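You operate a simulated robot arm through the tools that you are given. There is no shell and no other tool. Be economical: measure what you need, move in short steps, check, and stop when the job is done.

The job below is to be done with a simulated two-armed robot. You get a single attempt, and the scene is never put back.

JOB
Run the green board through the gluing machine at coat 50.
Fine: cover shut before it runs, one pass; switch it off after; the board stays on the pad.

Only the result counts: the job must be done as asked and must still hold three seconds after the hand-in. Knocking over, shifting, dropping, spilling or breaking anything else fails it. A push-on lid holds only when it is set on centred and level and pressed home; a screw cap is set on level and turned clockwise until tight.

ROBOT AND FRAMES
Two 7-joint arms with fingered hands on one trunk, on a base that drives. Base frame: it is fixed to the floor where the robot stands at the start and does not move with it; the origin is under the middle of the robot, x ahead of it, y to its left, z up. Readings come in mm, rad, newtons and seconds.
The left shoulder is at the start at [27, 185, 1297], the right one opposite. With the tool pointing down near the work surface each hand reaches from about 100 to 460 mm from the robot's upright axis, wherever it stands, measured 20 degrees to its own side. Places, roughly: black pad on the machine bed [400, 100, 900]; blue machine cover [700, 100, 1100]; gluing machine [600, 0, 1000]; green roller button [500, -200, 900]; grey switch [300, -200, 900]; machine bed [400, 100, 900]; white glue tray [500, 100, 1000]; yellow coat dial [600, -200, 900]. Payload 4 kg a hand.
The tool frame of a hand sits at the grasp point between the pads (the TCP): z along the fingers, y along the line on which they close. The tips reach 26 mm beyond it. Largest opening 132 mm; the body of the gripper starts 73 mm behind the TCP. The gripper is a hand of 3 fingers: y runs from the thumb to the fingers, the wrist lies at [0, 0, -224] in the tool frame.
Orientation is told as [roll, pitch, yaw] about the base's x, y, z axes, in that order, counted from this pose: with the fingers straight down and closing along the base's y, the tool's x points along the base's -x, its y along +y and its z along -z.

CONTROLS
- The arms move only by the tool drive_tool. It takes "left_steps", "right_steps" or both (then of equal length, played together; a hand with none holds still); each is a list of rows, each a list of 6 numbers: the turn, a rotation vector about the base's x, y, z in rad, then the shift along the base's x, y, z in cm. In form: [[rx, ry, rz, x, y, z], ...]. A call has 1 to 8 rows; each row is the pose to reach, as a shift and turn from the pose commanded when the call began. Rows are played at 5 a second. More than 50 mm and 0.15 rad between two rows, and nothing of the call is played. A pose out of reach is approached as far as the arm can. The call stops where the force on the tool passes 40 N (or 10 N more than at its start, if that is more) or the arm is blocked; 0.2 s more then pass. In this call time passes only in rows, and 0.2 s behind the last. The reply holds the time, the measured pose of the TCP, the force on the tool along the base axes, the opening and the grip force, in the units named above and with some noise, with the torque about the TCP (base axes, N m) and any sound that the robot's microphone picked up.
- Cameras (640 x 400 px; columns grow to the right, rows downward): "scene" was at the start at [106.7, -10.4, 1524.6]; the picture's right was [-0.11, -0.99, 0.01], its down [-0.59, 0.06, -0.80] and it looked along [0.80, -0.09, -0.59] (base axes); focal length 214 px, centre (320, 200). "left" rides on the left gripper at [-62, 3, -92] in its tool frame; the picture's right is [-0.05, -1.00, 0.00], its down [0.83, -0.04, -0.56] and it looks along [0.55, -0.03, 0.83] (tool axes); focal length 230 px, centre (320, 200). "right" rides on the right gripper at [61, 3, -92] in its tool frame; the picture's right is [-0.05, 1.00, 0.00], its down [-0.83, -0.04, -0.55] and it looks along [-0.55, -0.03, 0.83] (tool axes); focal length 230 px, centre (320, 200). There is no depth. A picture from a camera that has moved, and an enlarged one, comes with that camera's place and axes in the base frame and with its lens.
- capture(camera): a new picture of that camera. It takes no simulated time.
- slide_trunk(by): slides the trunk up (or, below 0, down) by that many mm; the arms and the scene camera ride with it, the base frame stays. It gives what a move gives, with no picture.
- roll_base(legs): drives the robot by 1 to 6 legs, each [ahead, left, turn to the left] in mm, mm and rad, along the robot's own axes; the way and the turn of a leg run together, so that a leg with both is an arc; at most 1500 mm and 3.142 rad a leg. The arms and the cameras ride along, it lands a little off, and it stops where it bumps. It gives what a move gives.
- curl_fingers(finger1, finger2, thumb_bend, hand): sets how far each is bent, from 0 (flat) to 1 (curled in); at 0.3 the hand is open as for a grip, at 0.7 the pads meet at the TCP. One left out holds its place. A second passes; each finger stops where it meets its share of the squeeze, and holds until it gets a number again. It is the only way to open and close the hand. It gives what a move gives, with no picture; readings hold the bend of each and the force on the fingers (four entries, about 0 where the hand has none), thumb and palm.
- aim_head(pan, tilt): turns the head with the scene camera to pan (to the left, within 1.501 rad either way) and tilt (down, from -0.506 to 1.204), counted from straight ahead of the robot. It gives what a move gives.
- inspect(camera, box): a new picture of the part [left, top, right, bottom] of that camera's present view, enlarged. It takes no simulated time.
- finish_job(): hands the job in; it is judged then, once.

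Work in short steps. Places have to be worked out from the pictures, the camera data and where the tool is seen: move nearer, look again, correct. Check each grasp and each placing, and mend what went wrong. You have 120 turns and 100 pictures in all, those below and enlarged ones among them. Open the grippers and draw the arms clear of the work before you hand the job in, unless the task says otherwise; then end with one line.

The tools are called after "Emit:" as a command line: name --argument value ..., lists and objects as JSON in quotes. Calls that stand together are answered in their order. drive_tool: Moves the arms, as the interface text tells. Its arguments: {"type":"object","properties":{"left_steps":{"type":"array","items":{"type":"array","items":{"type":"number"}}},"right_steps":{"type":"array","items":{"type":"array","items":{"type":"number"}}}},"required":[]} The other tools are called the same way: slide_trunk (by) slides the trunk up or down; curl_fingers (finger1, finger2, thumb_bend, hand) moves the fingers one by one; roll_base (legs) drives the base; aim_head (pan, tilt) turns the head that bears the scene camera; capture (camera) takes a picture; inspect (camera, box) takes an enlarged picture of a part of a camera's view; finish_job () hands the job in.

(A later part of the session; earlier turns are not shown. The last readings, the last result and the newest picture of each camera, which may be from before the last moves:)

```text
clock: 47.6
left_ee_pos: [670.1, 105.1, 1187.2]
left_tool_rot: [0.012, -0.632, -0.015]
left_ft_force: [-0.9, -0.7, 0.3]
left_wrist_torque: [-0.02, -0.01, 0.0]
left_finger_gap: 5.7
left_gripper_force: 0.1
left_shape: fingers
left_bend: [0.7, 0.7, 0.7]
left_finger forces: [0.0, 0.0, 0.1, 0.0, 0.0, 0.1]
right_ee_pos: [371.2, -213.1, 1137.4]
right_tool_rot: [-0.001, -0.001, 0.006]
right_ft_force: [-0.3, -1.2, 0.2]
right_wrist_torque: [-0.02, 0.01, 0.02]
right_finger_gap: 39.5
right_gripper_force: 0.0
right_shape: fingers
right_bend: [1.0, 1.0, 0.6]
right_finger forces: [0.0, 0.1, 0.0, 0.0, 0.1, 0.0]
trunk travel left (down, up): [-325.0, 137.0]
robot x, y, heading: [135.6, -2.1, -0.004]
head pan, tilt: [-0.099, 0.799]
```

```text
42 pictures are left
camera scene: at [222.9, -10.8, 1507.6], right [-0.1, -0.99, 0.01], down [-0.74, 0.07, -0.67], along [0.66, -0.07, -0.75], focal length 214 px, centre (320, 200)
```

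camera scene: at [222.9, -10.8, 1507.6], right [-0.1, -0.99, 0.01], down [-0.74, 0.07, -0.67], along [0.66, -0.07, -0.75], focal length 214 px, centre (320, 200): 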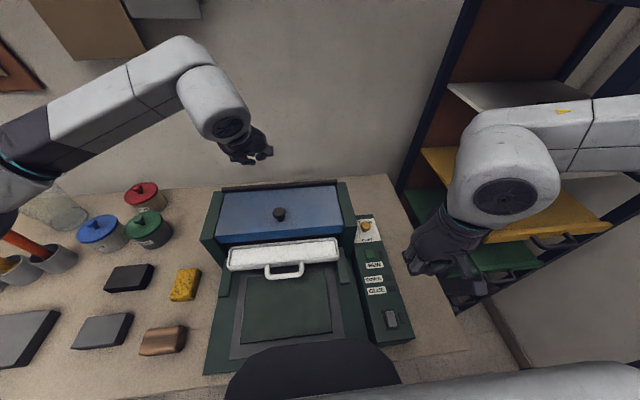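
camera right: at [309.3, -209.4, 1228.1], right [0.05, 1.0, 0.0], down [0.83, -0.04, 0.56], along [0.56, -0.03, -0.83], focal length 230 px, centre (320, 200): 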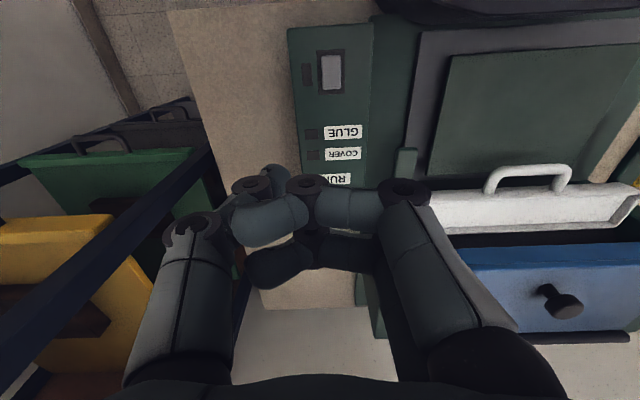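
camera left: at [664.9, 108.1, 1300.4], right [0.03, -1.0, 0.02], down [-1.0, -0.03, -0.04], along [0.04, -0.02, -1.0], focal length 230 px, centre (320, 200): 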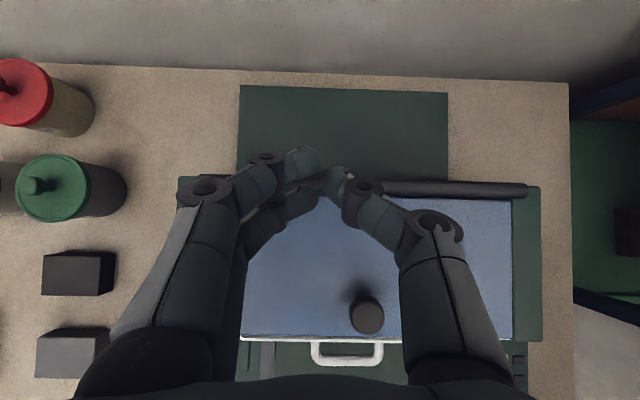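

Near the body the arm folds out of reach. I'll back the base by 80 mm, and use the closed fingertips turned 90° (narrow along x) as the pusher.

Emit:
curl_fingers --hand "right" --finger1 0.5 --finger2 0.5 --thumb_bend 0.5

Emit:
curl_fingers --hand "right" --finger1 0.7 --finger2 0.7 --thumb_bend 0.7

Emit:
roll_base --legs '[[-80, 0, 0]]'

Emit:
drive_tool --right_steps '[[0, 0, 0.14, 1, 0, 0], [0, 0, 0.28, 2, 0, 0], [0, 0, 0.42, 3, 0, 0], [0, 0, 0.56, 4, 0, 0], [0, 0, 0.7, 5, 0, 0], [0, 0, 0.84, 5, 0, 0], [0, 0, 0.98, 5, 0, 0], [0, 0, 1.12, 5, 0, 0]]' --left_steps '[[0, 0, 0, 0, 0, 1], [0, 0, 0, 0, 0, 2], [0, 0, 0, -1, 0, 3], [0, 0, 0, -2, 0, 4], [0, 0, 0, -4, 1, 5], [0, 0, 0, -6, 2, 5], [0, 0, 0, -8, 3, 5], [0, 0, 0, -10, 4, 5]]'

Emit:
drive_tool --right_steps '[[0, 0, 0.13, 0, 0, 0], [0, 0, 0.26, 0, 0.5, 0], [0, 0, 0.39, 0, 1, 0], [0, 0, 0.45, 0, 1, 0]]'

Emit:
capture --camera "right"

```text
clock: 48.6
left_ee_pos: [670.2, 106.2, 1187.8]
left_tool_rot: [0.012, -0.631, -0.015]
left_ft_force: [-0.1, 0.0, 0.1]
left_wrist_torque: [-0.01, 0.0, 0.02]
left_finger_gap: 6.0
left_gripper_force: 0.0
left_shape: fingers
left_bend: [0.7, 0.7, 0.7]
left_finger forces: [0.1, 0.1, 0.0, 0.0, 0.1, 0.0]
right_ee_pos: [370.5, -211.3, 1136.9]
right_tool_rot: [0.0, -0.002, 0.006]
right_ft_force: [0.3, -0.6, -1.2]
right_wrist_torque: [-0.01, -0.02, 0.04]
right_finger_gap: 67.0
right_gripper_force: 0.0
right_shape: fingers
right_bend: [0.5, 0.5, 0.5]
right_finger forces: [0.0, 0.0, 0.0, 0.0, 0.1, 0.1]
trunk travel left (down, up): [-325.0, 137.0]
robot x, y, heading: [136.8, -5.5, -0.003]
head pan, tilt: [-0.099, 0.799]
```

```text
clock: 49.6
left_ee_pos: [669.7, 106.4, 1186.9]
left_tool_rot: [0.014, -0.63, -0.016]
left_ft_force: [0.0, 0.6, 1.0]
left_wrist_torque: [0.01, -0.03, 0.0]
left_finger_gap: 5.7
left_gripper_force: 0.0
left_shape: fingers
left_bend: [0.7, 0.7, 0.7]
left_finger forces: [0.0, 0.0, 0.0, 0.0, 0.0, 0.0]
right_ee_pos: [370.6, -213.3, 1137.5]
right_tool_rot: [-0.001, -0.001, 0.006]
right_ft_force: [1.0, -0.1, 0.9]
right_wrist_torque: [-0.01, -0.01, 0.01]
right_finger_gap: 6.2
right_gripper_force: 0.1
right_shape: fingers
right_bend: [0.7, 0.7, 0.7]
right_finger forces: [0.0, 0.0, 0.1, 0.0, 0.0, 0.0]
trunk travel left (down, up): [-325.0, 137.0]
robot x, y, heading: [135.2, -6.9, -0.002]
head pan, tilt: [-0.099, 0.799]
```

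```text
clock: 50.7
left_ee_pos: [601.5, 104.8, 1181.0]
left_tool_rot: [0.012, -0.622, -0.018]
left_ft_force: [-0.3, 0.5, -0.7]
left_wrist_torque: [-0.03, 0.02, 0.03]
left_finger_gap: 5.8
left_gripper_force: 0.0
left_shape: fingers
left_bend: [0.7, 0.7, 0.7]
left_finger forces: [0.1, 0.0, 0.0, 0.0, 0.0, 0.0]
right_ee_pos: [302.2, -212.8, 1135.4]
right_tool_rot: [0.003, 0.008, 0.004]
right_ft_force: [-0.2, 0.0, -0.1]
right_wrist_torque: [-0.02, 0.02, 0.0]
right_finger_gap: 5.9
right_gripper_force: 0.1
right_shape: fingers
right_bend: [0.7, 0.7, 0.7]
right_finger forces: [0.0, 0.0, 0.0, 0.0, 0.0, 0.0]
trunk travel left (down, up): [-325.0, 137.0]
robot x, y, heading: [55.1, -4.5, -0.001]
head pan, tilt: [-0.099, 0.799]
```

```text
clock: 52.5
left_ee_pos: [496.7, 144.3, 1232.3]
left_tool_rot: [0.013, -0.623, -0.018]
left_ft_force: [-0.2, 0.5, -0.4]
left_wrist_torque: [0.0, -0.03, -0.01]
left_finger_gap: 6.0
left_gripper_force: 0.1
left_shape: fingers
left_bend: [0.7, 0.7, 0.7]
left_finger forces: [0.1, 0.1, 0.0, 0.1, 0.1, 0.0]
right_ee_pos: [349.4, -213.0, 1134.6]
right_tool_rot: [0.002, 0.004, 1.125]
right_ft_force: [0.4, -0.5, -0.2]
right_wrist_torque: [0.01, 0.03, -0.05]
right_finger_gap: 6.0
right_gripper_force: 0.0
right_shape: fingers
right_bend: [0.7, 0.7, 0.7]
right_finger forces: [0.1, 0.1, 0.0, 0.0, 0.0, 0.0]
trunk travel left (down, up): [-325.0, 137.0]
robot x, y, heading: [55.5, -2.2, -0.001]
head pan, tilt: [-0.099, 0.799]
```

```text
clock: 53.5
left_ee_pos: [497.4, 143.6, 1231.8]
left_tool_rot: [0.012, -0.624, -0.018]
left_ft_force: [0.2, -0.2, -0.3]
left_wrist_torque: [0.03, 0.0, 0.0]
left_finger_gap: 5.9
left_gripper_force: 0.0
left_shape: fingers
left_bend: [0.7, 0.7, 0.7]
left_finger forces: [0.0, 0.0, 0.1, 0.0, 0.0, 0.0]
right_ee_pos: [350.0, -202.8, 1135.3]
right_tool_rot: [0.002, 0.006, 1.576]
right_ft_force: [0.2, 0.9, -1.0]
right_wrist_torque: [0.03, -0.01, 0.02]
right_finger_gap: 6.1
right_gripper_force: 0.0
right_shape: fingers
right_bend: [0.7, 0.7, 0.7]
right_finger forces: [0.1, 0.1, 0.0, 0.0, 0.0, 0.2]
trunk travel left (down, up): [-325.0, 137.0]
robot x, y, heading: [57.9, -2.9, -0.003]
head pan, tilt: [-0.099, 0.799]
```

```text
41 pictures are left
camera right: at [347.2, -264.1, 1226.5], right [-1.0, 0.05, 0.0], down [0.04, 0.83, 0.55], along [0.03, 0.55, -0.83], focal length 230 px, centre (320, 200)
```

right: 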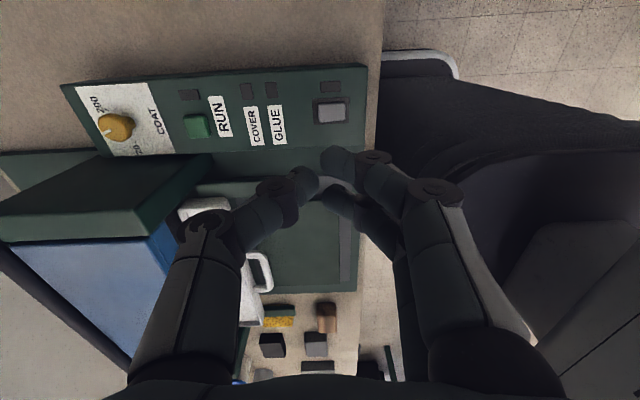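

Switch at ≈(339,−199). I'll lower above its far half (x≈348).

Emit:
drive_tool --right_steps '[[0, 0, 0, -0.1, 0.2, -4], [0, 0, 0, -0.1, 0.4, -8], [0, 0, 0, -0.1, 0.4, -12], [0, 0, 0, -0.1, 0.4, -15.5]]'

Emit:
capture --camera "right"

Emit:
capture --camera "scene"

```text
clock: 54.5
left_ee_pos: [499.4, 142.4, 1232.3]
left_tool_rot: [0.014, -0.622, -0.018]
left_ft_force: [0.6, 0.9, 0.1]
left_wrist_torque: [0.0, 0.02, -0.03]
left_finger_gap: 6.0
left_gripper_force: 0.0
left_shape: fingers
left_bend: [0.7, 0.7, 0.7]
left_finger forces: [0.0, 0.0, 0.0, 0.0, 0.0, 0.1]
right_ee_pos: [349.5, -202.1, 979.5]
right_tool_rot: [0.002, 0.004, 1.575]
right_ft_force: [0.5, -0.1, -0.4]
right_wrist_torque: [-0.01, 0.0, 0.0]
right_finger_gap: 5.9
right_gripper_force: 0.1
right_shape: fingers
right_bend: [0.7, 0.7, 0.7]
right_finger forces: [0.0, 0.0, 0.0, 0.0, 0.0, 0.1]
trunk travel left (down, up): [-325.0, 137.0]
robot x, y, heading: [58.9, -2.5, -0.007]
head pan, tilt: [-0.099, 0.799]
```

```text
40 pictures are left
camera right: at [346.8, -262.9, 1069.6], right [-1.0, 0.05, 0.0], down [0.04, 0.83, 0.55], along [0.03, 0.55, -0.83], focal length 230 px, centre (320, 200)
```

right: 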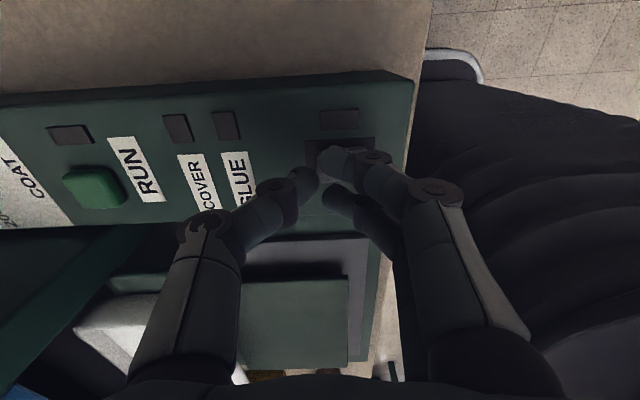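

```text
39 pictures are left
camera scene: at [156.5, -12.6, 1506.8], right [-0.1, -0.99, 0.0], down [-0.75, 0.07, -0.66], along [0.66, -0.07, -0.75], focal length 214 px, centre (320, 200)
```

scene: 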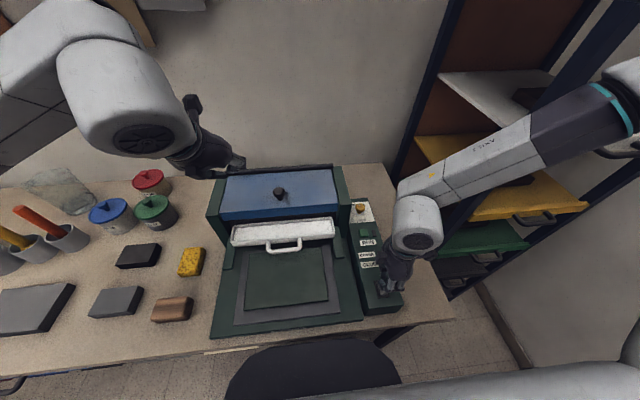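

Fingertip pads sit about x 342; I'll shift 5 mm ahead and press down slowly.

Emit:
drive_tool --right_steps '[[0, 0, 0, 0.5, 0.2, -0.5], [0, 0, 0, 0.5, 0.2, -1.2], [0, 0, 0, 0.5, 0.2, -1.8], [0, 0, 0, 0.5, 0.2, -2.2], [0, 0, 0, 0.5, 0.2, -2.6], [0, 0, 0, 0.5, 0.2, -3.0], [0, 0, 0, 0.5, 0.2, -3.4], [0, 0, 0, 0.5, 0.2, -3.8]]'

Emit:
inspect --camera "right" --box '[40, 60, 440, 260]'

```text
clock: 56.0
left_ee_pos: [496.1, 143.1, 1233.5]
left_tool_rot: [0.012, -0.624, -0.016]
left_ft_force: [0.3, -0.2, -0.6]
left_wrist_torque: [0.03, 0.0, 0.02]
left_finger_gap: 6.0
left_gripper_force: 0.1
left_shape: fingers
left_bend: [0.7, 0.7, 0.7]
left_finger forces: [0.0, 0.0, 0.0, 0.0, 0.0, 0.0]
right_ee_pos: [355.4, -196.5, 952.6]
right_tool_rot: [-0.007, 0.005, 1.575]
right_ft_force: [-1.4, -3.4, 29.9]
right_wrist_torque: [-0.1, 0.04, -0.01]
right_finger_gap: 1.1
right_gripper_force: 14.8
right_shape: fingers
right_bend: [0.74, 0.74, 0.7]
right_finger forces: [15.1, 12.5, 0.0, 0.0, 3.1, 0.1]
trunk travel left (down, up): [-325.0, 137.0]
robot x, y, heading: [57.1, -4.3, -0.007]
head pan, tilt: [-0.099, 0.799]
stopped in row 7 (right hand): the force on the tool passed its limit at 46 N (the readings are from after the stop); the commanded pose is now the measured one
```

```text
1.60 times, centred on (240, 160) of right
camera zoom: at [351.9, -257.1, 1043.6], right [-1.0, 0.05, -0.01], down [0.04, 0.83, 0.55], along [0.03, 0.55, -0.83], focal length 368 px, centre (448, 264)
```

zoom: 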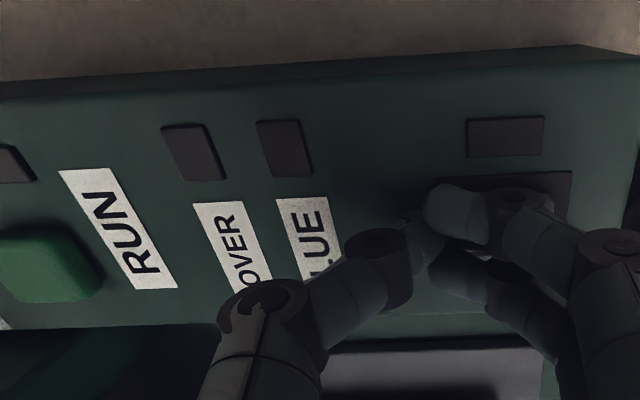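

Pressed hard but no lamp lit. Raise and look at the rocker.

Emit:
drive_tool --right_steps '[[0, 0, 0, 0, 0, 3], [0, 0, 0, 0, -2, 5], [0, 0, 0, 0, -5, 7]]'

Emit:
inspect --camera "right" --box '[240, 60, 440, 260]'

Emit:
inspect --camera "scene" --box '[345, 220, 425, 310]'

```text
clock: 56.8
left_ee_pos: [496.1, 141.1, 1232.4]
left_tool_rot: [0.017, -0.625, -0.018]
left_ft_force: [-0.5, 0.2, 0.0]
left_wrist_torque: [0.01, -0.03, 0.0]
left_finger_gap: 6.0
left_gripper_force: 0.0
left_shape: fingers
left_bend: [0.7, 0.7, 0.7]
left_finger forces: [0.0, 0.1, 0.0, 0.1, 0.0, 0.0]
right_ee_pos: [353.6, -250.3, 1023.8]
right_tool_rot: [-0.002, 0.003, 1.576]
right_ft_force: [-0.6, -0.2, 0.4]
right_wrist_torque: [0.02, -0.01, 0.0]
right_finger_gap: 5.3
right_gripper_force: 0.0
right_shape: fingers
right_bend: [0.7, 0.7, 0.7]
right_finger forces: [0.0, 0.0, 0.1, 0.1, 0.0, 0.1]
trunk travel left (down, up): [-325.0, 137.0]
robot x, y, heading: [55.7, -0.0, -0.006]
head pan, tilt: [-0.099, 0.799]
```

```text
2.00 times, centred on (340, 160) of right
camera zoom: at [350.1, -311.0, 1114.6], right [-1.0, 0.05, 0.0], down [0.04, 0.83, 0.55], along [0.03, 0.55, -0.83], focal length 460 px, centre (280, 280)
```

zoom: 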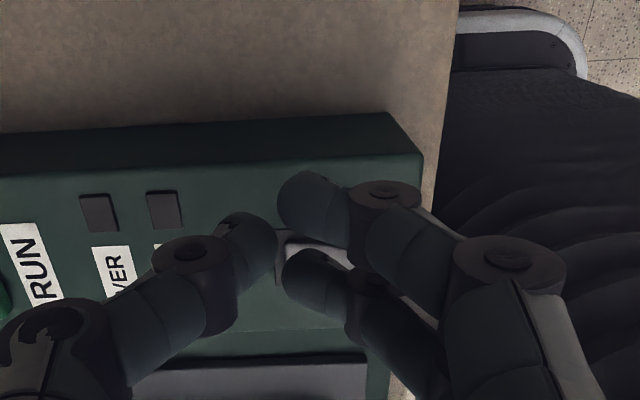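

```text
4.44 times, centred on (385, 265) of scene
camera zoom: at [153.3, -14.2, 1507.0], right [-0.1, -0.99, 0.0], down [-0.75, 0.07, -0.66], along [0.66, -0.07, -0.75], focal length 953 px, centre (31, -89)
```

zoom: 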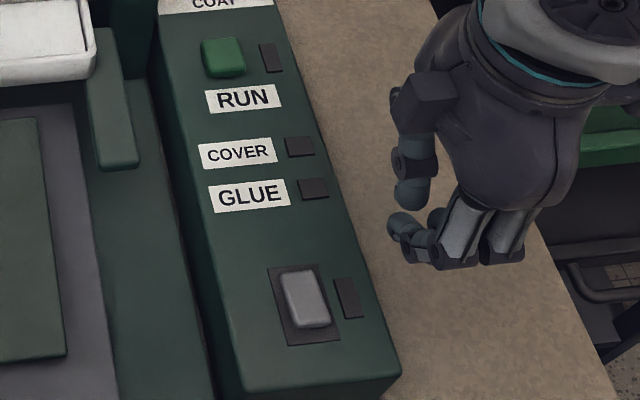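

Emit:
inspect --camera "scene" --box '[384, 268, 424, 298]'

```text
13.33 times, centred on (404, 283) of scene
camera zoom: at [153.3, -14.2, 1507.0], right [-0.1, -0.99, 0.0], down [-0.75, 0.07, -0.66], along [0.66, -0.07, -0.75], focal length 2860 px, centre (-800, -907)
```

zoom: 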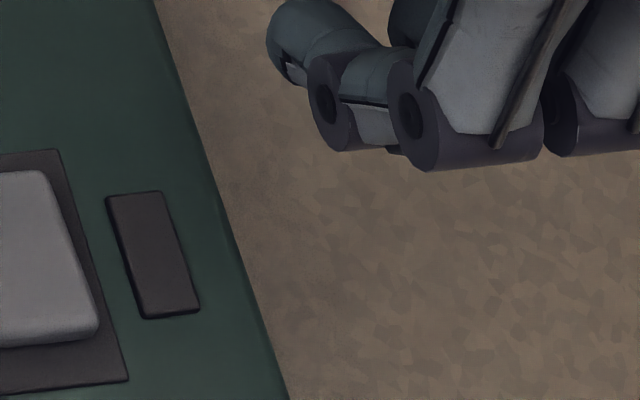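

Emit:
inspect --camera "scene" --box '[362, 264, 402, 294]'

```text
13.33 times, centred on (382, 279) of scene
camera zoom: at [153.3, -14.2, 1507.0], right [-0.1, -0.99, 0.0], down [-0.75, 0.07, -0.66], along [0.66, -0.07, -0.75], focal length 2860 px, centre (-507, -853)
```

zoom: 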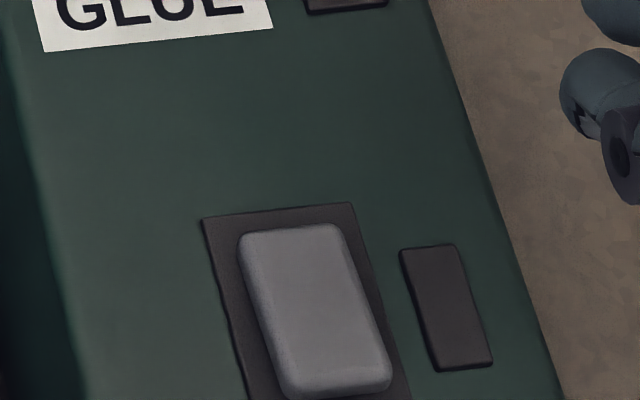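

Emit:
drive_tool --right_steps '[[0, 0, 0, 1.2, 1.7, 3.8], [0, 0, 0, 2.5, 3.4, 7.6]]'

Emit:
inspect --camera "right" --box '[325, 90, 400, 155]'

```text
clock: 57.4
left_ee_pos: [497.0, 143.8, 1232.9]
left_tool_rot: [0.013, -0.623, -0.018]
left_ft_force: [-0.9, 0.4, 0.4]
left_wrist_torque: [-0.02, 0.0, -0.04]
left_finger_gap: 5.8
left_gripper_force: 0.1
left_shape: fingers
left_bend: [0.7, 0.7, 0.7]
left_finger forces: [0.0, 0.0, 0.0, 0.1, 0.0, 0.1]
right_ee_pos: [379.1, -213.5, 1098.9]
right_tool_rot: [-0.002, 0.002, 1.574]
right_ft_force: [-0.4, 0.1, 0.0]
right_wrist_torque: [0.0, -0.02, 0.0]
right_finger_gap: 5.8
right_gripper_force: 0.0
right_shape: fingers
right_bend: [0.7, 0.7, 0.7]
right_finger forces: [0.1, 0.0, 0.0, 0.0, 0.1, 0.0]
trunk travel left (down, up): [-325.0, 137.0]
robot x, y, heading: [56.3, -2.6, -0.006]
head pan, tilt: [-0.099, 0.799]
```

```text
6.15 times, centred on (362, 122) of right
camera zoom: at [375.4, -274.3, 1189.5], right [-1.0, 0.05, 0.0], down [0.04, 0.83, 0.55], along [0.03, 0.55, -0.83], focal length 1416 px, centre (58, 677)
```

zoom: 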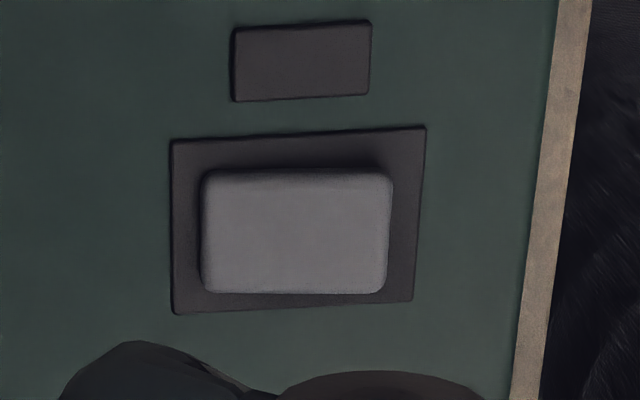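

The rocker did tip over (its near end is now raised). Checking the lamps.

Emit:
inspect --camera "right" --box '[60, 60, 420, 200]'

```text
1.78 times, centred on (240, 130) of right
camera zoom: at [375.4, -274.3, 1189.5], right [-1.0, 0.05, 0.0], down [0.04, 0.83, 0.55], along [0.03, 0.55, -0.83], focal length 409 px, centre (462, 324)
```

zoom: 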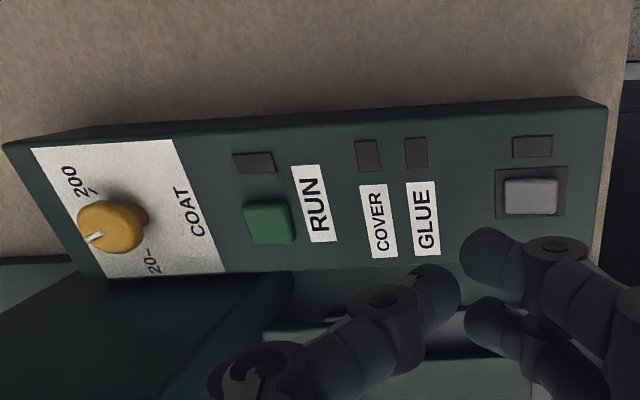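

All lamps are dark, so the rocker state is ambiguous. I'll press the near end and see whether the lamps come on.

Emit:
drive_tool --right_steps '[[0, 0, 0, -2, 0.8, -3], [0, 0, 0, -4.6, 1.7, -6], [0, 0, 0, -4.6, 1.7, -9], [0, 0, 0, -4.6, 1.7, -12], [0, 0, 0, -4.6, 1.7, -12.8]]'

Emit:
drive_tool --right_steps '[[0, 0, 0, 0, 0, -0.4], [0, 0, 0, 0, 0, -0.8], [0, 0, 0, 0, 0, -1.2], [0, 0, 0, 0, 0, -1.6], [0, 0, 0, 0, 0, -2.0], [0, 0, 0, 0, 0, -2.4]]'

Emit:
inspect --camera "right" --box '[40, 40, 440, 260]'

```text
clock: 58.6
left_ee_pos: [497.8, 143.7, 1232.0]
left_tool_rot: [0.014, -0.621, -0.017]
left_ft_force: [-0.5, -0.7, -1.0]
left_wrist_torque: [-0.01, -0.03, 0.01]
left_finger_gap: 5.8
left_gripper_force: 0.1
left_shape: fingers
left_bend: [0.7, 0.7, 0.7]
left_finger forces: [0.0, 0.0, 0.0, 0.0, 0.1, 0.0]
right_ee_pos: [334.1, -195.0, 966.8]
right_tool_rot: [-0.003, 0.005, 1.573]
right_ft_force: [0.3, -0.1, -0.8]
right_wrist_torque: [-0.01, -0.04, 0.0]
right_finger_gap: 5.5
right_gripper_force: 0.0
right_shape: fingers
right_bend: [0.7, 0.7, 0.7]
right_finger forces: [0.0, 0.0, 0.1, 0.1, 0.1, 0.0]
trunk travel left (down, up): [-325.0, 137.0]
robot x, y, heading: [58.3, -4.1, -0.005]
head pan, tilt: [-0.099, 0.799]
```

```text
clock: 59.4
left_ee_pos: [497.0, 142.6, 1233.4]
left_tool_rot: [0.011, -0.625, -0.018]
left_ft_force: [0.5, 0.2, 0.3]
left_wrist_torque: [-0.03, 0.04, 0.03]
left_finger_gap: 6.1
left_gripper_force: 0.0
left_shape: fingers
left_bend: [0.7, 0.7, 0.7]
left_finger forces: [0.0, 0.1, 0.0, 0.1, 0.0, 0.0]
right_ee_pos: [336.5, -196.0, 959.2]
right_tool_rot: [-0.011, 0.004, 1.573]
right_ft_force: [-1.4, -3.1, 28.2]
right_wrist_torque: [-0.08, -0.05, -0.01]
right_finger_gap: 1.4
right_gripper_force: 14.8
right_shape: fingers
right_bend: [0.72, 0.72, 0.71]
right_finger forces: [9.1, 8.9, 0.1, 0.0, 10.9, 0.1]
trunk travel left (down, up): [-325.0, 137.0]
robot x, y, heading: [60.3, -3.5, -0.008]
head pan, tilt: [-0.099, 0.799]
stopped in row 3 (right hand): the force on the tool passed its limit at 45 N (the readings are from after the stop); the commanded pose is now the measured one
```

```text
1.60 times, centred on (240, 150) of right
camera zoom: at [333.4, -256.4, 1050.6], right [-1.0, 0.05, -0.01], down [0.03, 0.83, 0.55], along [0.04, 0.55, -0.83], focal length 368 px, centre (448, 280)
```

zoom: 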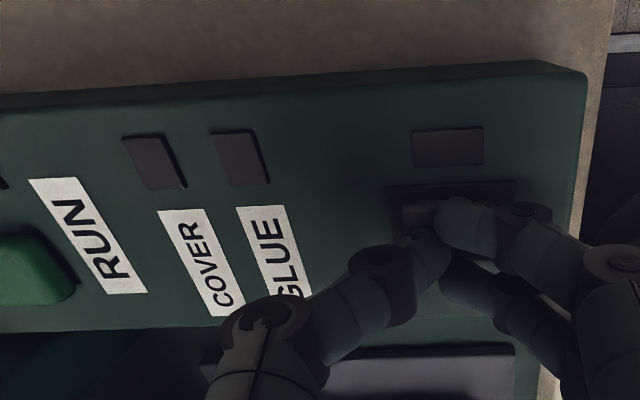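

Force was shared across both halves. Lift, shift 9 mm nearer, press again.

Emit:
drive_tool --right_steps '[[0, 0, 0, 0, 0, 0.8], [0, 0, 0, -0.9, 0, 0.8], [0, 0, 0, -0.9, 0, 0.4], [0, 0, 0, -0.9, 0, 0], [0, 0, 0, -0.9, 0, -0.4], [0, 0, 0, -0.9, 0, -0.8], [0, 0, 0, -0.9, 0, -1.2]]'

Emit:
drive_tool --right_steps '[[0, 0, 0, 0, 0, 3], [0, 0, 0, 2, -0.5, 7], [0, 0, 0, 5, -1.8, 11], [0, 0, 0, 5, -1.8, 14]]'

Emit:
inspect --camera "right" --box '[60, 60, 420, 200]'

Emit:
inspect --camera "right" --box '[325, 90, 400, 155]'

```text
clock: 60.6
left_ee_pos: [495.3, 141.1, 1234.0]
left_tool_rot: [0.013, -0.625, -0.016]
left_ft_force: [0.5, 0.5, -0.7]
left_wrist_torque: [0.02, -0.02, 0.01]
left_finger_gap: 5.7
left_gripper_force: 0.1
left_shape: fingers
left_bend: [0.7, 0.7, 0.7]
left_finger forces: [0.0, 0.0, 0.0, 0.0, 0.0, 0.0]
right_ee_pos: [327.7, -194.4, 958.6]
right_tool_rot: [-0.014, 0.003, 1.574]
right_ft_force: [-3.6, -4.5, 28.2]
right_wrist_torque: [-0.1, 0.06, 0.0]
right_finger_gap: 1.1
right_gripper_force: 15.3
right_shape: fingers
right_bend: [0.71, 0.71, 0.73]
right_finger forces: [7.6, 7.9, 0.0, 0.0, 15.3, 0.0]
trunk travel left (down, up): [-325.0, 137.0]
robot x, y, heading: [56.4, -0.3, -0.005]
head pan, tilt: [-0.099, 0.799]
stopped in row 5 (right hand): the force on the tool passed its limit at 44 N (the readings are from after the stop); the commanded pose is now the measured one
```

```text
refused: row 3 steps farther than a row can; nothing moved
```

```text
1.78 times, centred on (240, 130) of right
camera zoom: at [323.2, -256.4, 1049.8], right [-1.0, 0.05, -0.01], down [0.03, 0.83, 0.55], along [0.04, 0.55, -0.83], focal length 409 px, centre (462, 324)
```

zoom: 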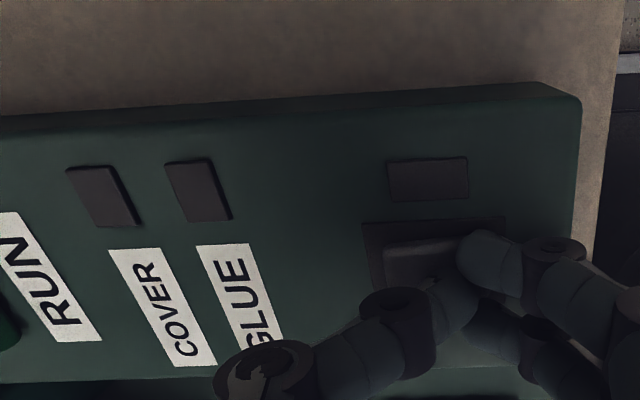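

```text
6.15 times, centred on (362, 122) of right
camera zoom: at [323.2, -256.4, 1049.8], right [-1.0, 0.05, -0.01], down [0.03, 0.83, 0.55], along [0.04, 0.55, -0.83], focal length 1416 px, centre (58, 677)
```

zoom: 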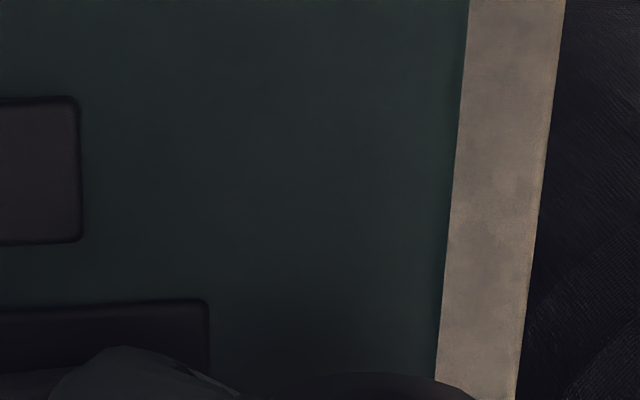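

Emit:
drive_tool --right_steps '[[0, 0, 0, 0, 0, 3], [0, 0, 0, 1.5, -0.5, 6], [0, 0, 0, 3.5, -1, 9], [0, 0, 0, 5, -1.8, 12], [0, 0, 0, 5, -1.8, 14]]'

Emit:
inspect --camera "right" --box '[200, 60, 420, 200]'

```text
clock: 61.8
left_ee_pos: [498.1, 143.7, 1233.8]
left_tool_rot: [0.012, -0.626, -0.017]
left_ft_force: [-1.0, 0.1, 0.0]
left_wrist_torque: [-0.03, -0.02, -0.04]
left_finger_gap: 6.2
left_gripper_force: 0.1
left_shape: fingers
left_bend: [0.7, 0.7, 0.7]
left_finger forces: [0.0, 0.0, 0.1, 0.0, 0.0, 0.0]
right_ee_pos: [378.0, -215.1, 1097.7]
right_tool_rot: [-0.011, 0.003, 1.575]
right_ft_force: [0.2, 0.0, 0.0]
right_wrist_torque: [0.01, -0.02, -0.01]
right_finger_gap: 5.2
right_gripper_force: 0.1
right_shape: fingers
right_bend: [0.7, 0.7, 0.7]
right_finger forces: [0.0, 0.0, 0.0, 0.0, 0.0, 0.1]
trunk travel left (down, up): [-325.0, 137.0]
robot x, y, heading: [58.3, -2.2, -0.005]
head pan, tilt: [-0.099, 0.799]
```

```text
2.86 times, centred on (310, 130) of right
camera zoom: at [373.8, -275.6, 1189.3], right [-1.0, 0.05, -0.01], down [0.03, 0.83, 0.55], along [0.04, 0.55, -0.83], focal length 657 px, centre (349, 400)
```

zoom: 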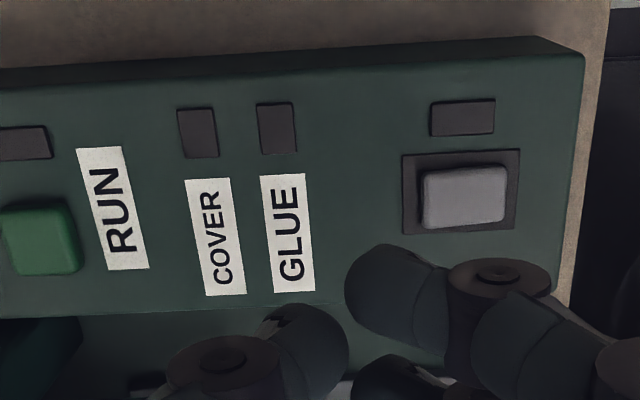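

The rocker tipped back; lamps dark in both states. I'll press the far end again, firmly, hold a second, and watch the lamps.

Emit:
drive_tool --right_steps '[[0, 0, 0, -1, 0.8, -3], [0, 0, 0, -2.4, 1.7, -6], [0, 0, 0, -2.4, 1.7, -9], [0, 0, 0, -2.4, 1.7, -12], [0, 0, 0, -2.4, 1.7, -13]]'

Emit:
drive_tool --right_steps '[[0, 0, 0, 0, 0, -0.3], [0, 0, 0, 0, 0, -0.6], [0, 0, 0, 0, 0, -0.9], [0, 0, 0, 0, 0, -1.2], [0, 0, 0, 0, 0, -1.4], [0, 0, 0, 0, 0, -1.6], [0, 0, 0, 0, 0, -1.8], [0, 0, 0, 0, 0, -2.0]]'

Emit:
inspect --camera "right" --box '[40, 60, 440, 260]'

```text
clock: 63.0
left_ee_pos: [497.5, 142.0, 1232.1]
left_tool_rot: [0.01, -0.622, -0.017]
left_ft_force: [-0.4, 0.0, -0.1]
left_wrist_torque: [-0.01, -0.02, -0.02]
left_finger_gap: 5.8
left_gripper_force: 0.1
left_shape: fingers
left_bend: [0.7, 0.7, 0.7]
left_finger forces: [0.1, 0.0, 0.0, 0.0, 0.0, 0.0]
right_ee_pos: [355.0, -196.5, 968.3]
right_tool_rot: [-0.011, 0.002, 1.573]
right_ft_force: [0.2, -0.2, -0.5]
right_wrist_torque: [-0.01, 0.0, 0.01]
right_finger_gap: 5.5
right_gripper_force: 0.1
right_shape: fingers
right_bend: [0.7, 0.7, 0.7]
right_finger forces: [0.0, 0.0, 0.0, 0.0, 0.0, 0.0]
trunk travel left (down, up): [-325.0, 137.0]
robot x, y, heading: [59.3, 0.1, -0.007]
head pan, tilt: [-0.099, 0.799]
```

```text
clock: 64.5
left_ee_pos: [497.4, 143.6, 1233.2]
left_tool_rot: [0.01, -0.625, -0.019]
left_ft_force: [0.8, 0.0, 0.5]
left_wrist_torque: [0.01, -0.02, 0.01]
left_finger_gap: 6.0
left_gripper_force: 0.2
left_shape: fingers
left_bend: [0.7, 0.7, 0.7]
left_finger forces: [0.1, 0.0, 0.0, 0.1, 0.0, 0.1]
right_ee_pos: [356.6, -196.1, 952.2]
right_tool_rot: [-0.018, 0.001, 1.572]
right_ft_force: [-3.0, -0.4, 31.0]
right_wrist_torque: [-0.07, 0.13, -0.03]
right_finger_gap: 1.1
right_gripper_force: 15.7
right_shape: fingers
right_bend: [0.74, 0.73, 0.7]
right_finger forces: [16.1, 13.6, 0.0, 0.0, 1.8, 0.0]
trunk travel left (down, up): [-325.0, 137.0]
robot x, y, heading: [55.4, -2.2, -0.005]
head pan, tilt: [-0.099, 0.799]
stopped in row 7 (right hand): the force on the tool passed its limit at 43 N (the readings are from after the stop); the commanded pose is now the measured one
```

```text
1.60 times, centred on (240, 160) of right
camera zoom: at [351.6, -256.9, 1043.4], right [-1.0, 0.05, -0.02], down [0.03, 0.83, 0.55], along [0.04, 0.55, -0.83], focal length 368 px, centre (448, 264)
```

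zoom: 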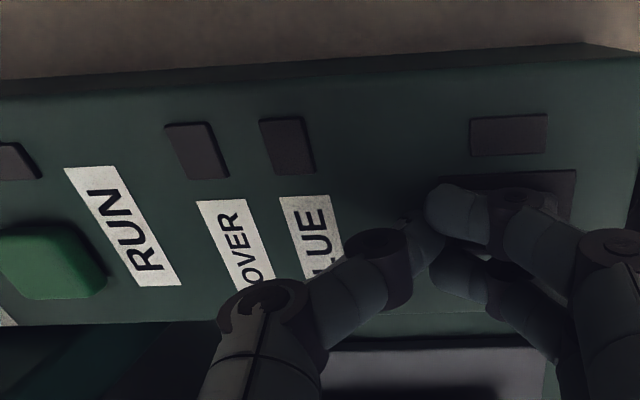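

Still dark. I'll lift away and look around for a mains plug or another cause.

Emit:
drive_tool --right_steps '[[0, 0, 0, 0, 0, 3], [0, 0, 0, 0.5, -1, 7], [0, 0, 0, 2.4, -1.8, 11], [0, 0, 0, 2.4, -1.8, 14.5]]'

Emit:
inspect --camera "right" --box '[60, 60, 420, 200]'

Emit:
aim_head --pan 0.3 --tilt 0.5

Emit:
capture --camera "scene"

```text
clock: 65.5
left_ee_pos: [497.0, 142.3, 1233.0]
left_tool_rot: [0.012, -0.625, -0.016]
left_ft_force: [-0.5, 0.1, -0.7]
left_wrist_torque: [0.03, -0.04, 0.01]
left_finger_gap: 5.9
left_gripper_force: 0.1
left_shape: fingers
left_bend: [0.7, 0.7, 0.7]
left_finger forces: [0.0, 0.0, 0.0, 0.0, 0.0, 0.1]
right_ee_pos: [378.4, -211.8, 1095.2]
right_tool_rot: [-0.013, 0.003, 1.574]
right_ft_force: [-0.5, 0.7, -0.3]
right_wrist_torque: [0.02, 0.01, 0.03]
right_finger_gap: 5.5
right_gripper_force: 0.1
right_shape: fingers
right_bend: [0.7, 0.7, 0.7]
right_finger forces: [0.0, 0.0, 0.1, 0.0, 0.0, 0.1]
trunk travel left (down, up): [-325.0, 137.0]
robot x, y, heading: [57.6, 1.2, -0.005]
head pan, tilt: [-0.099, 0.799]
```

```text
1.78 times, centred on (240, 130) of right
camera zoom: at [373.9, -273.9, 1186.6], right [-1.0, 0.05, -0.01], down [0.03, 0.83, 0.55], along [0.04, 0.55, -0.83], focal length 409 px, centre (462, 324)
```

zoom: 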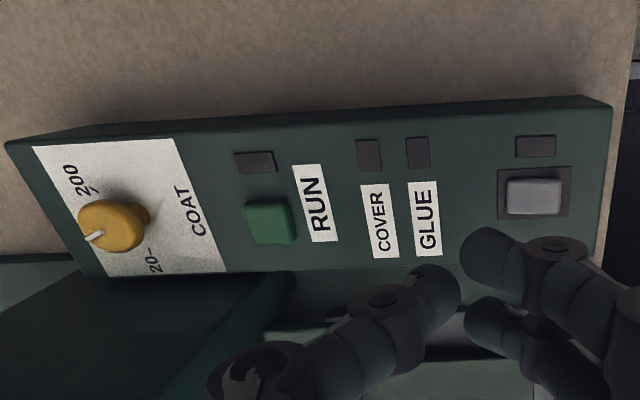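

```text
clock: 66.4
left_ee_pos: [498.3, 142.4, 1232.3]
left_tool_rot: [0.014, -0.624, -0.018]
left_ft_force: [0.2, -0.5, 0.3]
left_wrist_torque: [-0.01, 0.0, -0.01]
left_finger_gap: 5.8
left_gripper_force: 0.0
left_shape: fingers
left_bend: [0.7, 0.7, 0.7]
left_finger forces: [0.0, 0.0, 0.0, 0.0, 0.0, 0.0]
right_ee_pos: [379.5, -214.0, 1094.3]
right_tool_rot: [-0.014, 0.004, 1.575]
right_ft_force: [0.4, 0.0, 0.1]
right_wrist_torque: [0.0, 0.0, 0.02]
right_finger_gap: 5.6
right_gripper_force: 0.1
right_shape: fingers
right_bend: [0.7, 0.7, 0.7]
right_finger forces: [0.0, 0.2, 0.1, 0.0, 0.0, 0.0]
trunk travel left (down, up): [-325.0, 137.0]
robot x, y, heading: [56.2, -4.5, -0.005]
head pan, tilt: [0.3, 0.499]
```

```text
25 pictures are left
camera scene: at [163.2, 22.4, 1532.5], right [0.29, -0.96, -0.01], down [-0.5, -0.14, -0.85], along [0.81, 0.26, -0.52], focal length 214 px, centre (320, 200)
```

scene: 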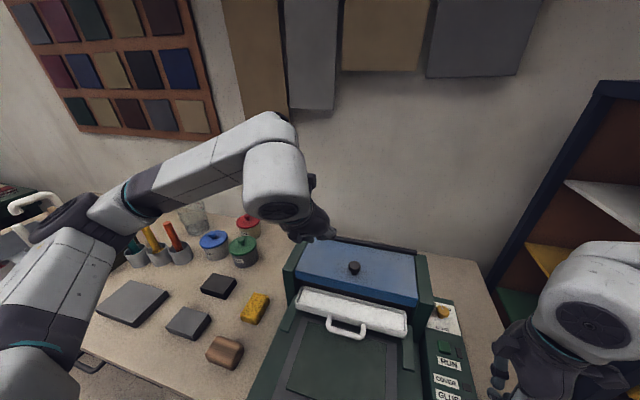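

No plug in sight; the rocker is now far-side down. I'll press the cover's front edge with the left hand to be sure it is home, then check the lamps after that delay.

Emit:
drive_tool --left_steps '[[0, 0, 0, 2, -1, -3], [0, 0, 0, 4.5, -2, -6], [0, 0, 0, 6.5, -3, -9], [0, 0, 0, 6.5, -3, -12], [0, 0, 0, 6.5, -3, -14]]'

Emit:
drive_tool --left_steps '[[0, 0, 0, 0, 0, -0.5], [0, 0, 0, 0, 0, -1], [0, 0, 0, 0, 0, -1.5], [0, 0, 0, 0, 0, -2], [0, 0, 0, 0, 0, -2.5], [0, 0, 0, 0, 0, -3], [0, 0, 0, 0, 0, -3.5], [0, 0, 0, 0, 0, -4]]'

Emit:
capture --camera "scene"

```text
clock: 67.6
left_ee_pos: [563.7, 111.8, 1090.6]
left_tool_rot: [0.012, -0.623, -0.019]
left_ft_force: [0.5, -0.6, 1.0]
left_wrist_torque: [-0.04, 0.03, 0.02]
left_finger_gap: 6.0
left_gripper_force: 0.1
left_shape: fingers
left_bend: [0.7, 0.7, 0.7]
left_finger forces: [0.1, 0.0, 0.1, 0.1, 0.0, 0.0]
right_ee_pos: [378.9, -212.7, 1093.6]
right_tool_rot: [-0.014, 0.003, 1.573]
right_ft_force: [0.6, -0.7, -0.7]
right_wrist_torque: [-0.02, 0.02, -0.01]
right_finger_gap: 5.4
right_gripper_force: 0.0
right_shape: fingers
right_bend: [0.7, 0.7, 0.7]
right_finger forces: [0.0, 0.0, 0.0, 0.0, 0.1, 0.0]
trunk travel left (down, up): [-325.0, 137.0]
robot x, y, heading: [55.9, -4.1, -0.001]
head pan, tilt: [0.3, 0.499]
```

```text
clock: 68.6
left_ee_pos: [565.3, 114.0, 1081.8]
left_tool_rot: [0.008, -0.643, -0.009]
left_ft_force: [-4.2, 4.4, 16.4]
left_wrist_torque: [0.12, 0.08, 0.0]
left_finger_gap: 5.8
left_gripper_force: 8.2
left_shape: fingers
left_bend: [0.7, 0.73, 0.7]
left_finger forces: [0.0, 16.6, 0.1, 0.1, 0.0, 0.0]
right_ee_pos: [378.9, -212.0, 1094.8]
right_tool_rot: [-0.016, 0.004, 1.575]
right_ft_force: [0.1, -0.4, 0.1]
right_wrist_torque: [0.01, 0.0, -0.02]
right_finger_gap: 5.4
right_gripper_force: 0.1
right_shape: fingers
right_bend: [0.7, 0.7, 0.7]
right_finger forces: [0.0, 0.1, 0.0, 0.1, 0.0, 0.1]
trunk travel left (down, up): [-325.0, 137.0]
robot x, y, heading: [59.2, -3.1, -0.001]
head pan, tilt: [0.3, 0.499]
stopped in row 4 (left hand): the force on the tool passed its limit at 42 N (the readings are from after the stop); the commanded pose is now the measured one
```

```text
24 pictures are left
camera scene: at [161.3, 23.1, 1532.6], right [0.29, -0.96, -0.01], down [-0.5, -0.14, -0.85], along [0.82, 0.26, -0.52], focal length 214 px, centre (320, 200)
```

scene: 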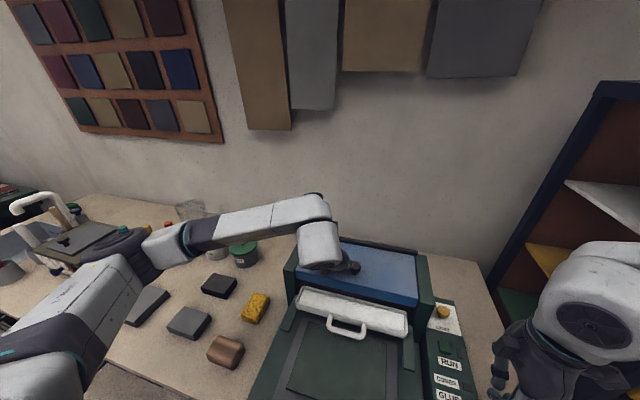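

The cover is solid. Raising the left hand and checking the panel lamps.

Emit:
drive_tool --left_steps '[[0, 0, 0, 0, 0, 4], [0, 0, 0, 0, 0, 8], [0, 0, 0, -2, 1, 12], [0, 0, 0, -5, 3, 15]]'

Emit:
inspect --camera "right" --box '[60, 60, 420, 200]'

```text
clock: 69.6
left_ee_pos: [516.4, 139.8, 1232.2]
left_tool_rot: [0.011, -0.641, -0.012]
left_ft_force: [0.4, 0.7, 0.8]
left_wrist_torque: [-0.06, 0.02, 0.0]
left_finger_gap: 6.2
left_gripper_force: 0.0
left_shape: fingers
left_bend: [0.7, 0.7, 0.7]
left_finger forces: [0.1, 0.0, 0.0, 0.1, 0.1, 0.0]
right_ee_pos: [378.2, -211.9, 1093.6]
right_tool_rot: [-0.015, 0.005, 1.576]
right_ft_force: [0.3, 0.0, -0.2]
right_wrist_torque: [-0.04, 0.0, 0.02]
right_finger_gap: 5.5
right_gripper_force: 0.0
right_shape: fingers
right_bend: [0.7, 0.7, 0.7]
right_finger forces: [0.0, 0.0, 0.0, 0.1, 0.0, 0.0]
trunk travel left (down, up): [-325.0, 137.0]
robot x, y, heading: [55.4, -4.2, -0.007]
head pan, tilt: [0.3, 0.499]
```

```text
1.78 times, centred on (240, 130) of right
camera zoom: at [373.7, -273.3, 1186.5], right [-1.0, 0.05, -0.02], down [0.03, 0.83, 0.55], along [0.04, 0.55, -0.83], focal length 409 px, centre (462, 324)
```

zoom: 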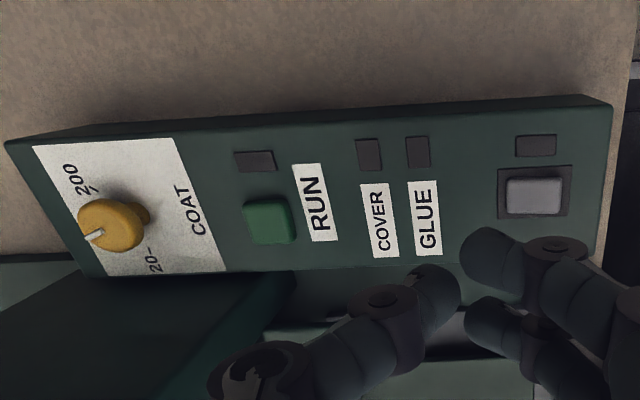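

One thought: the second fingertip was landing on the raised lamp beside the switch and kept the rocker from going fully down. I'll roll the hand 0.3 rad so that only one fingertip bears on the rocker's far end.

Emit:
drive_tool --right_steps '[[0.08, 0, 0, -0.6, 0.5, -3], [0.16, 0, 0, -1.4, 1, -6], [0.24, 0, 0, -2.2, 1.6, -9], [0.3, 0, 0, -2.4, 2.0, -12]]'

Emit:
drive_tool --right_steps '[[0, 0, 0, 0, 0, -0.4], [0, 0, 0, 0, 0, -0.8], [0, 0, 0, 0, 0, -1.2], [0, 0, 0, 0, 0, -1.6], [0, 0, 0, 0, 0, -2.0], [0, 0, 0, 0, 0, -2.4], [0, 0, 0, 0, 0, -2.8], [0, 0, 0, 0, 0, -3.2]]'

Emit:
inspect --camera "right" --box '[80, 20, 440, 240]'

```text
clock: 70.6
left_ee_pos: [518.8, 139.2, 1231.3]
left_tool_rot: [0.011, -0.637, -0.011]
left_ft_force: [-0.2, 0.3, 0.3]
left_wrist_torque: [0.01, 0.04, 0.03]
left_finger_gap: 5.6
left_gripper_force: 0.2
left_shape: fingers
left_bend: [0.7, 0.7, 0.7]
left_finger forces: [0.0, 0.1, 0.1, 0.0, 0.0, 0.1]
right_ee_pos: [356.4, -191.9, 974.2]
right_tool_rot: [-0.013, -0.3, 1.574]
right_ft_force: [0.8, 1.0, 0.8]
right_wrist_torque: [0.01, 0.0, -0.02]
right_finger_gap: 5.6
right_gripper_force: 0.0
right_shape: fingers
right_bend: [0.7, 0.7, 0.7]
right_finger forces: [0.1, 0.1, 0.0, 0.0, 0.1, 0.0]
trunk travel left (down, up): [-325.0, 137.0]
robot x, y, heading: [58.3, -3.7, -0.004]
head pan, tilt: [0.3, 0.499]
```

```text
clock: 72.2
left_ee_pos: [516.6, 139.2, 1231.9]
left_tool_rot: [0.01, -0.639, -0.013]
left_ft_force: [0.5, -0.4, -0.3]
left_wrist_torque: [0.03, 0.0, -0.01]
left_finger_gap: 5.8
left_gripper_force: 0.0
left_shape: fingers
left_bend: [0.7, 0.7, 0.7]
left_finger forces: [0.1, 0.1, 0.0, 0.1, 0.1, 0.0]
right_ee_pos: [359.5, -189.6, 950.9]
right_tool_rot: [-0.029, -0.303, 1.576]
right_ft_force: [-0.8, -2.1, 27.5]
right_wrist_torque: [-0.15, -0.01, 0.0]
right_finger_gap: 0.0
right_gripper_force: 18.7
right_shape: fingers
right_bend: [0.76, 0.7, 0.72]
right_finger forces: [17.0, 0.0, 0.0, 0.0, 19.5, 0.1]
trunk travel left (down, up): [-325.0, 137.0]
robot x, y, heading: [54.6, -5.9, -0.007]
head pan, tilt: [0.3, 0.499]
stopped in row 8 (right hand): the force on the tool passed its limit at 48 N (the readings are from after the stop); the commanded pose is now the measured one
```

```text
1.78 times, centred on (260, 130) of right
camera zoom: at [354.7, -276.1, 1019.0], right [-1.0, 0.05, -0.01], down [0.02, 0.63, 0.78], along [0.05, 0.78, -0.63], focal length 409 px, centre (427, 324)
```

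zoom: 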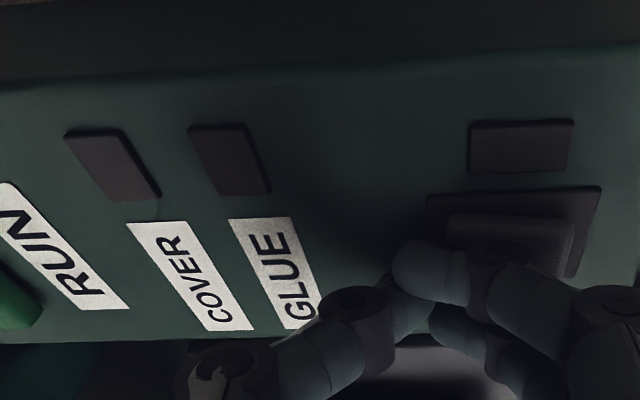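

The far end is now fully down, still dark. I'll check the other side the same way: thumb tip on the rocker's near end.

Emit:
drive_tool --right_steps '[[0, 0, 0, 0, 0, 2], [0, 0, 0, -1.8, -0.6, 2.5], [0, 0, 0, -3.6, -1.2, 2.5], [0, 0, 0, -3.6, -1.2, 1.5]]'

Emit:
drive_tool --right_steps '[[0, 0, 0, 0, 0, -0.3], [0, 0, 0, 0, 0, -0.6], [0, 0, 0, 0, 0, -0.9], [0, 0, 0, 0, 0, -1.2], [0, 0, 0, 0, 0, -1.5], [0, 0, 0, 0, 0, -1.8]]'

Emit:
inspect --camera "right" --box '[80, 20, 440, 240]'

```text
clock: 73.2
left_ee_pos: [519.3, 138.8, 1229.8]
left_tool_rot: [0.01, -0.636, -0.012]
left_ft_force: [0.2, 0.0, -0.4]
left_wrist_torque: [-0.02, 0.01, -0.02]
left_finger_gap: 5.7
left_gripper_force: 0.1
left_shape: fingers
left_bend: [0.7, 0.7, 0.7]
left_finger forces: [0.1, 0.1, 0.0, 0.1, 0.1, 0.0]
right_ee_pos: [323.8, -201.9, 963.0]
right_tool_rot: [-0.024, -0.299, 1.578]
right_ft_force: [-0.6, 0.2, -0.2]
right_wrist_torque: [0.01, 0.0, 0.03]
right_finger_gap: 5.3
right_gripper_force: 0.1
right_shape: fingers
right_bend: [0.7, 0.7, 0.7]
right_finger forces: [0.0, 0.0, 0.0, 0.1, 0.0, 0.1]
trunk travel left (down, up): [-325.0, 137.0]
robot x, y, heading: [59.8, -5.4, -0.007]
head pan, tilt: [0.3, 0.499]
```

```text
clock: 74.0
left_ee_pos: [516.7, 138.7, 1232.6]
left_tool_rot: [0.011, -0.64, -0.013]
left_ft_force: [0.2, -0.3, -0.1]
left_wrist_torque: [0.01, -0.02, 0.0]
left_finger_gap: 5.8
left_gripper_force: 0.0
left_shape: fingers
left_bend: [0.7, 0.7, 0.7]
left_finger forces: [0.0, 0.1, 0.0, 0.0, 0.1, 0.0]
right_ee_pos: [321.4, -202.4, 959.8]
right_tool_rot: [-0.029, -0.305, 1.577]
right_ft_force: [-6.5, -6.6, 33.6]
right_wrist_torque: [-0.29, 0.15, -0.02]
right_finger_gap: 1.0
right_gripper_force: 18.0
right_shape: fingers
right_bend: [0.73, 0.7, 0.72]
right_finger forces: [22.1, 0.1, 0.0, 0.0, 14.1, 0.1]
trunk travel left (down, up): [-325.0, 137.0]
robot x, y, heading: [52.2, -1.3, 0.0]
head pan, tilt: [0.3, 0.499]
stopped in row 3 (right hand): the force on the tool passed its limit at 43 N (the readings are from after the stop); the commanded pose is now the measured one
```

```text
1.78 times, centred on (260, 130) of right
camera zoom: at [316.2, -288.7, 1027.0], right [-1.0, 0.05, -0.01], down [0.02, 0.63, 0.78], along [0.05, 0.78, -0.63], focal length 409 px, centre (427, 324)
```

zoom: 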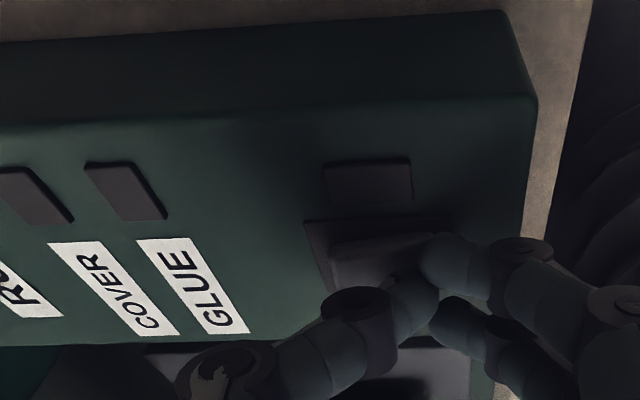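

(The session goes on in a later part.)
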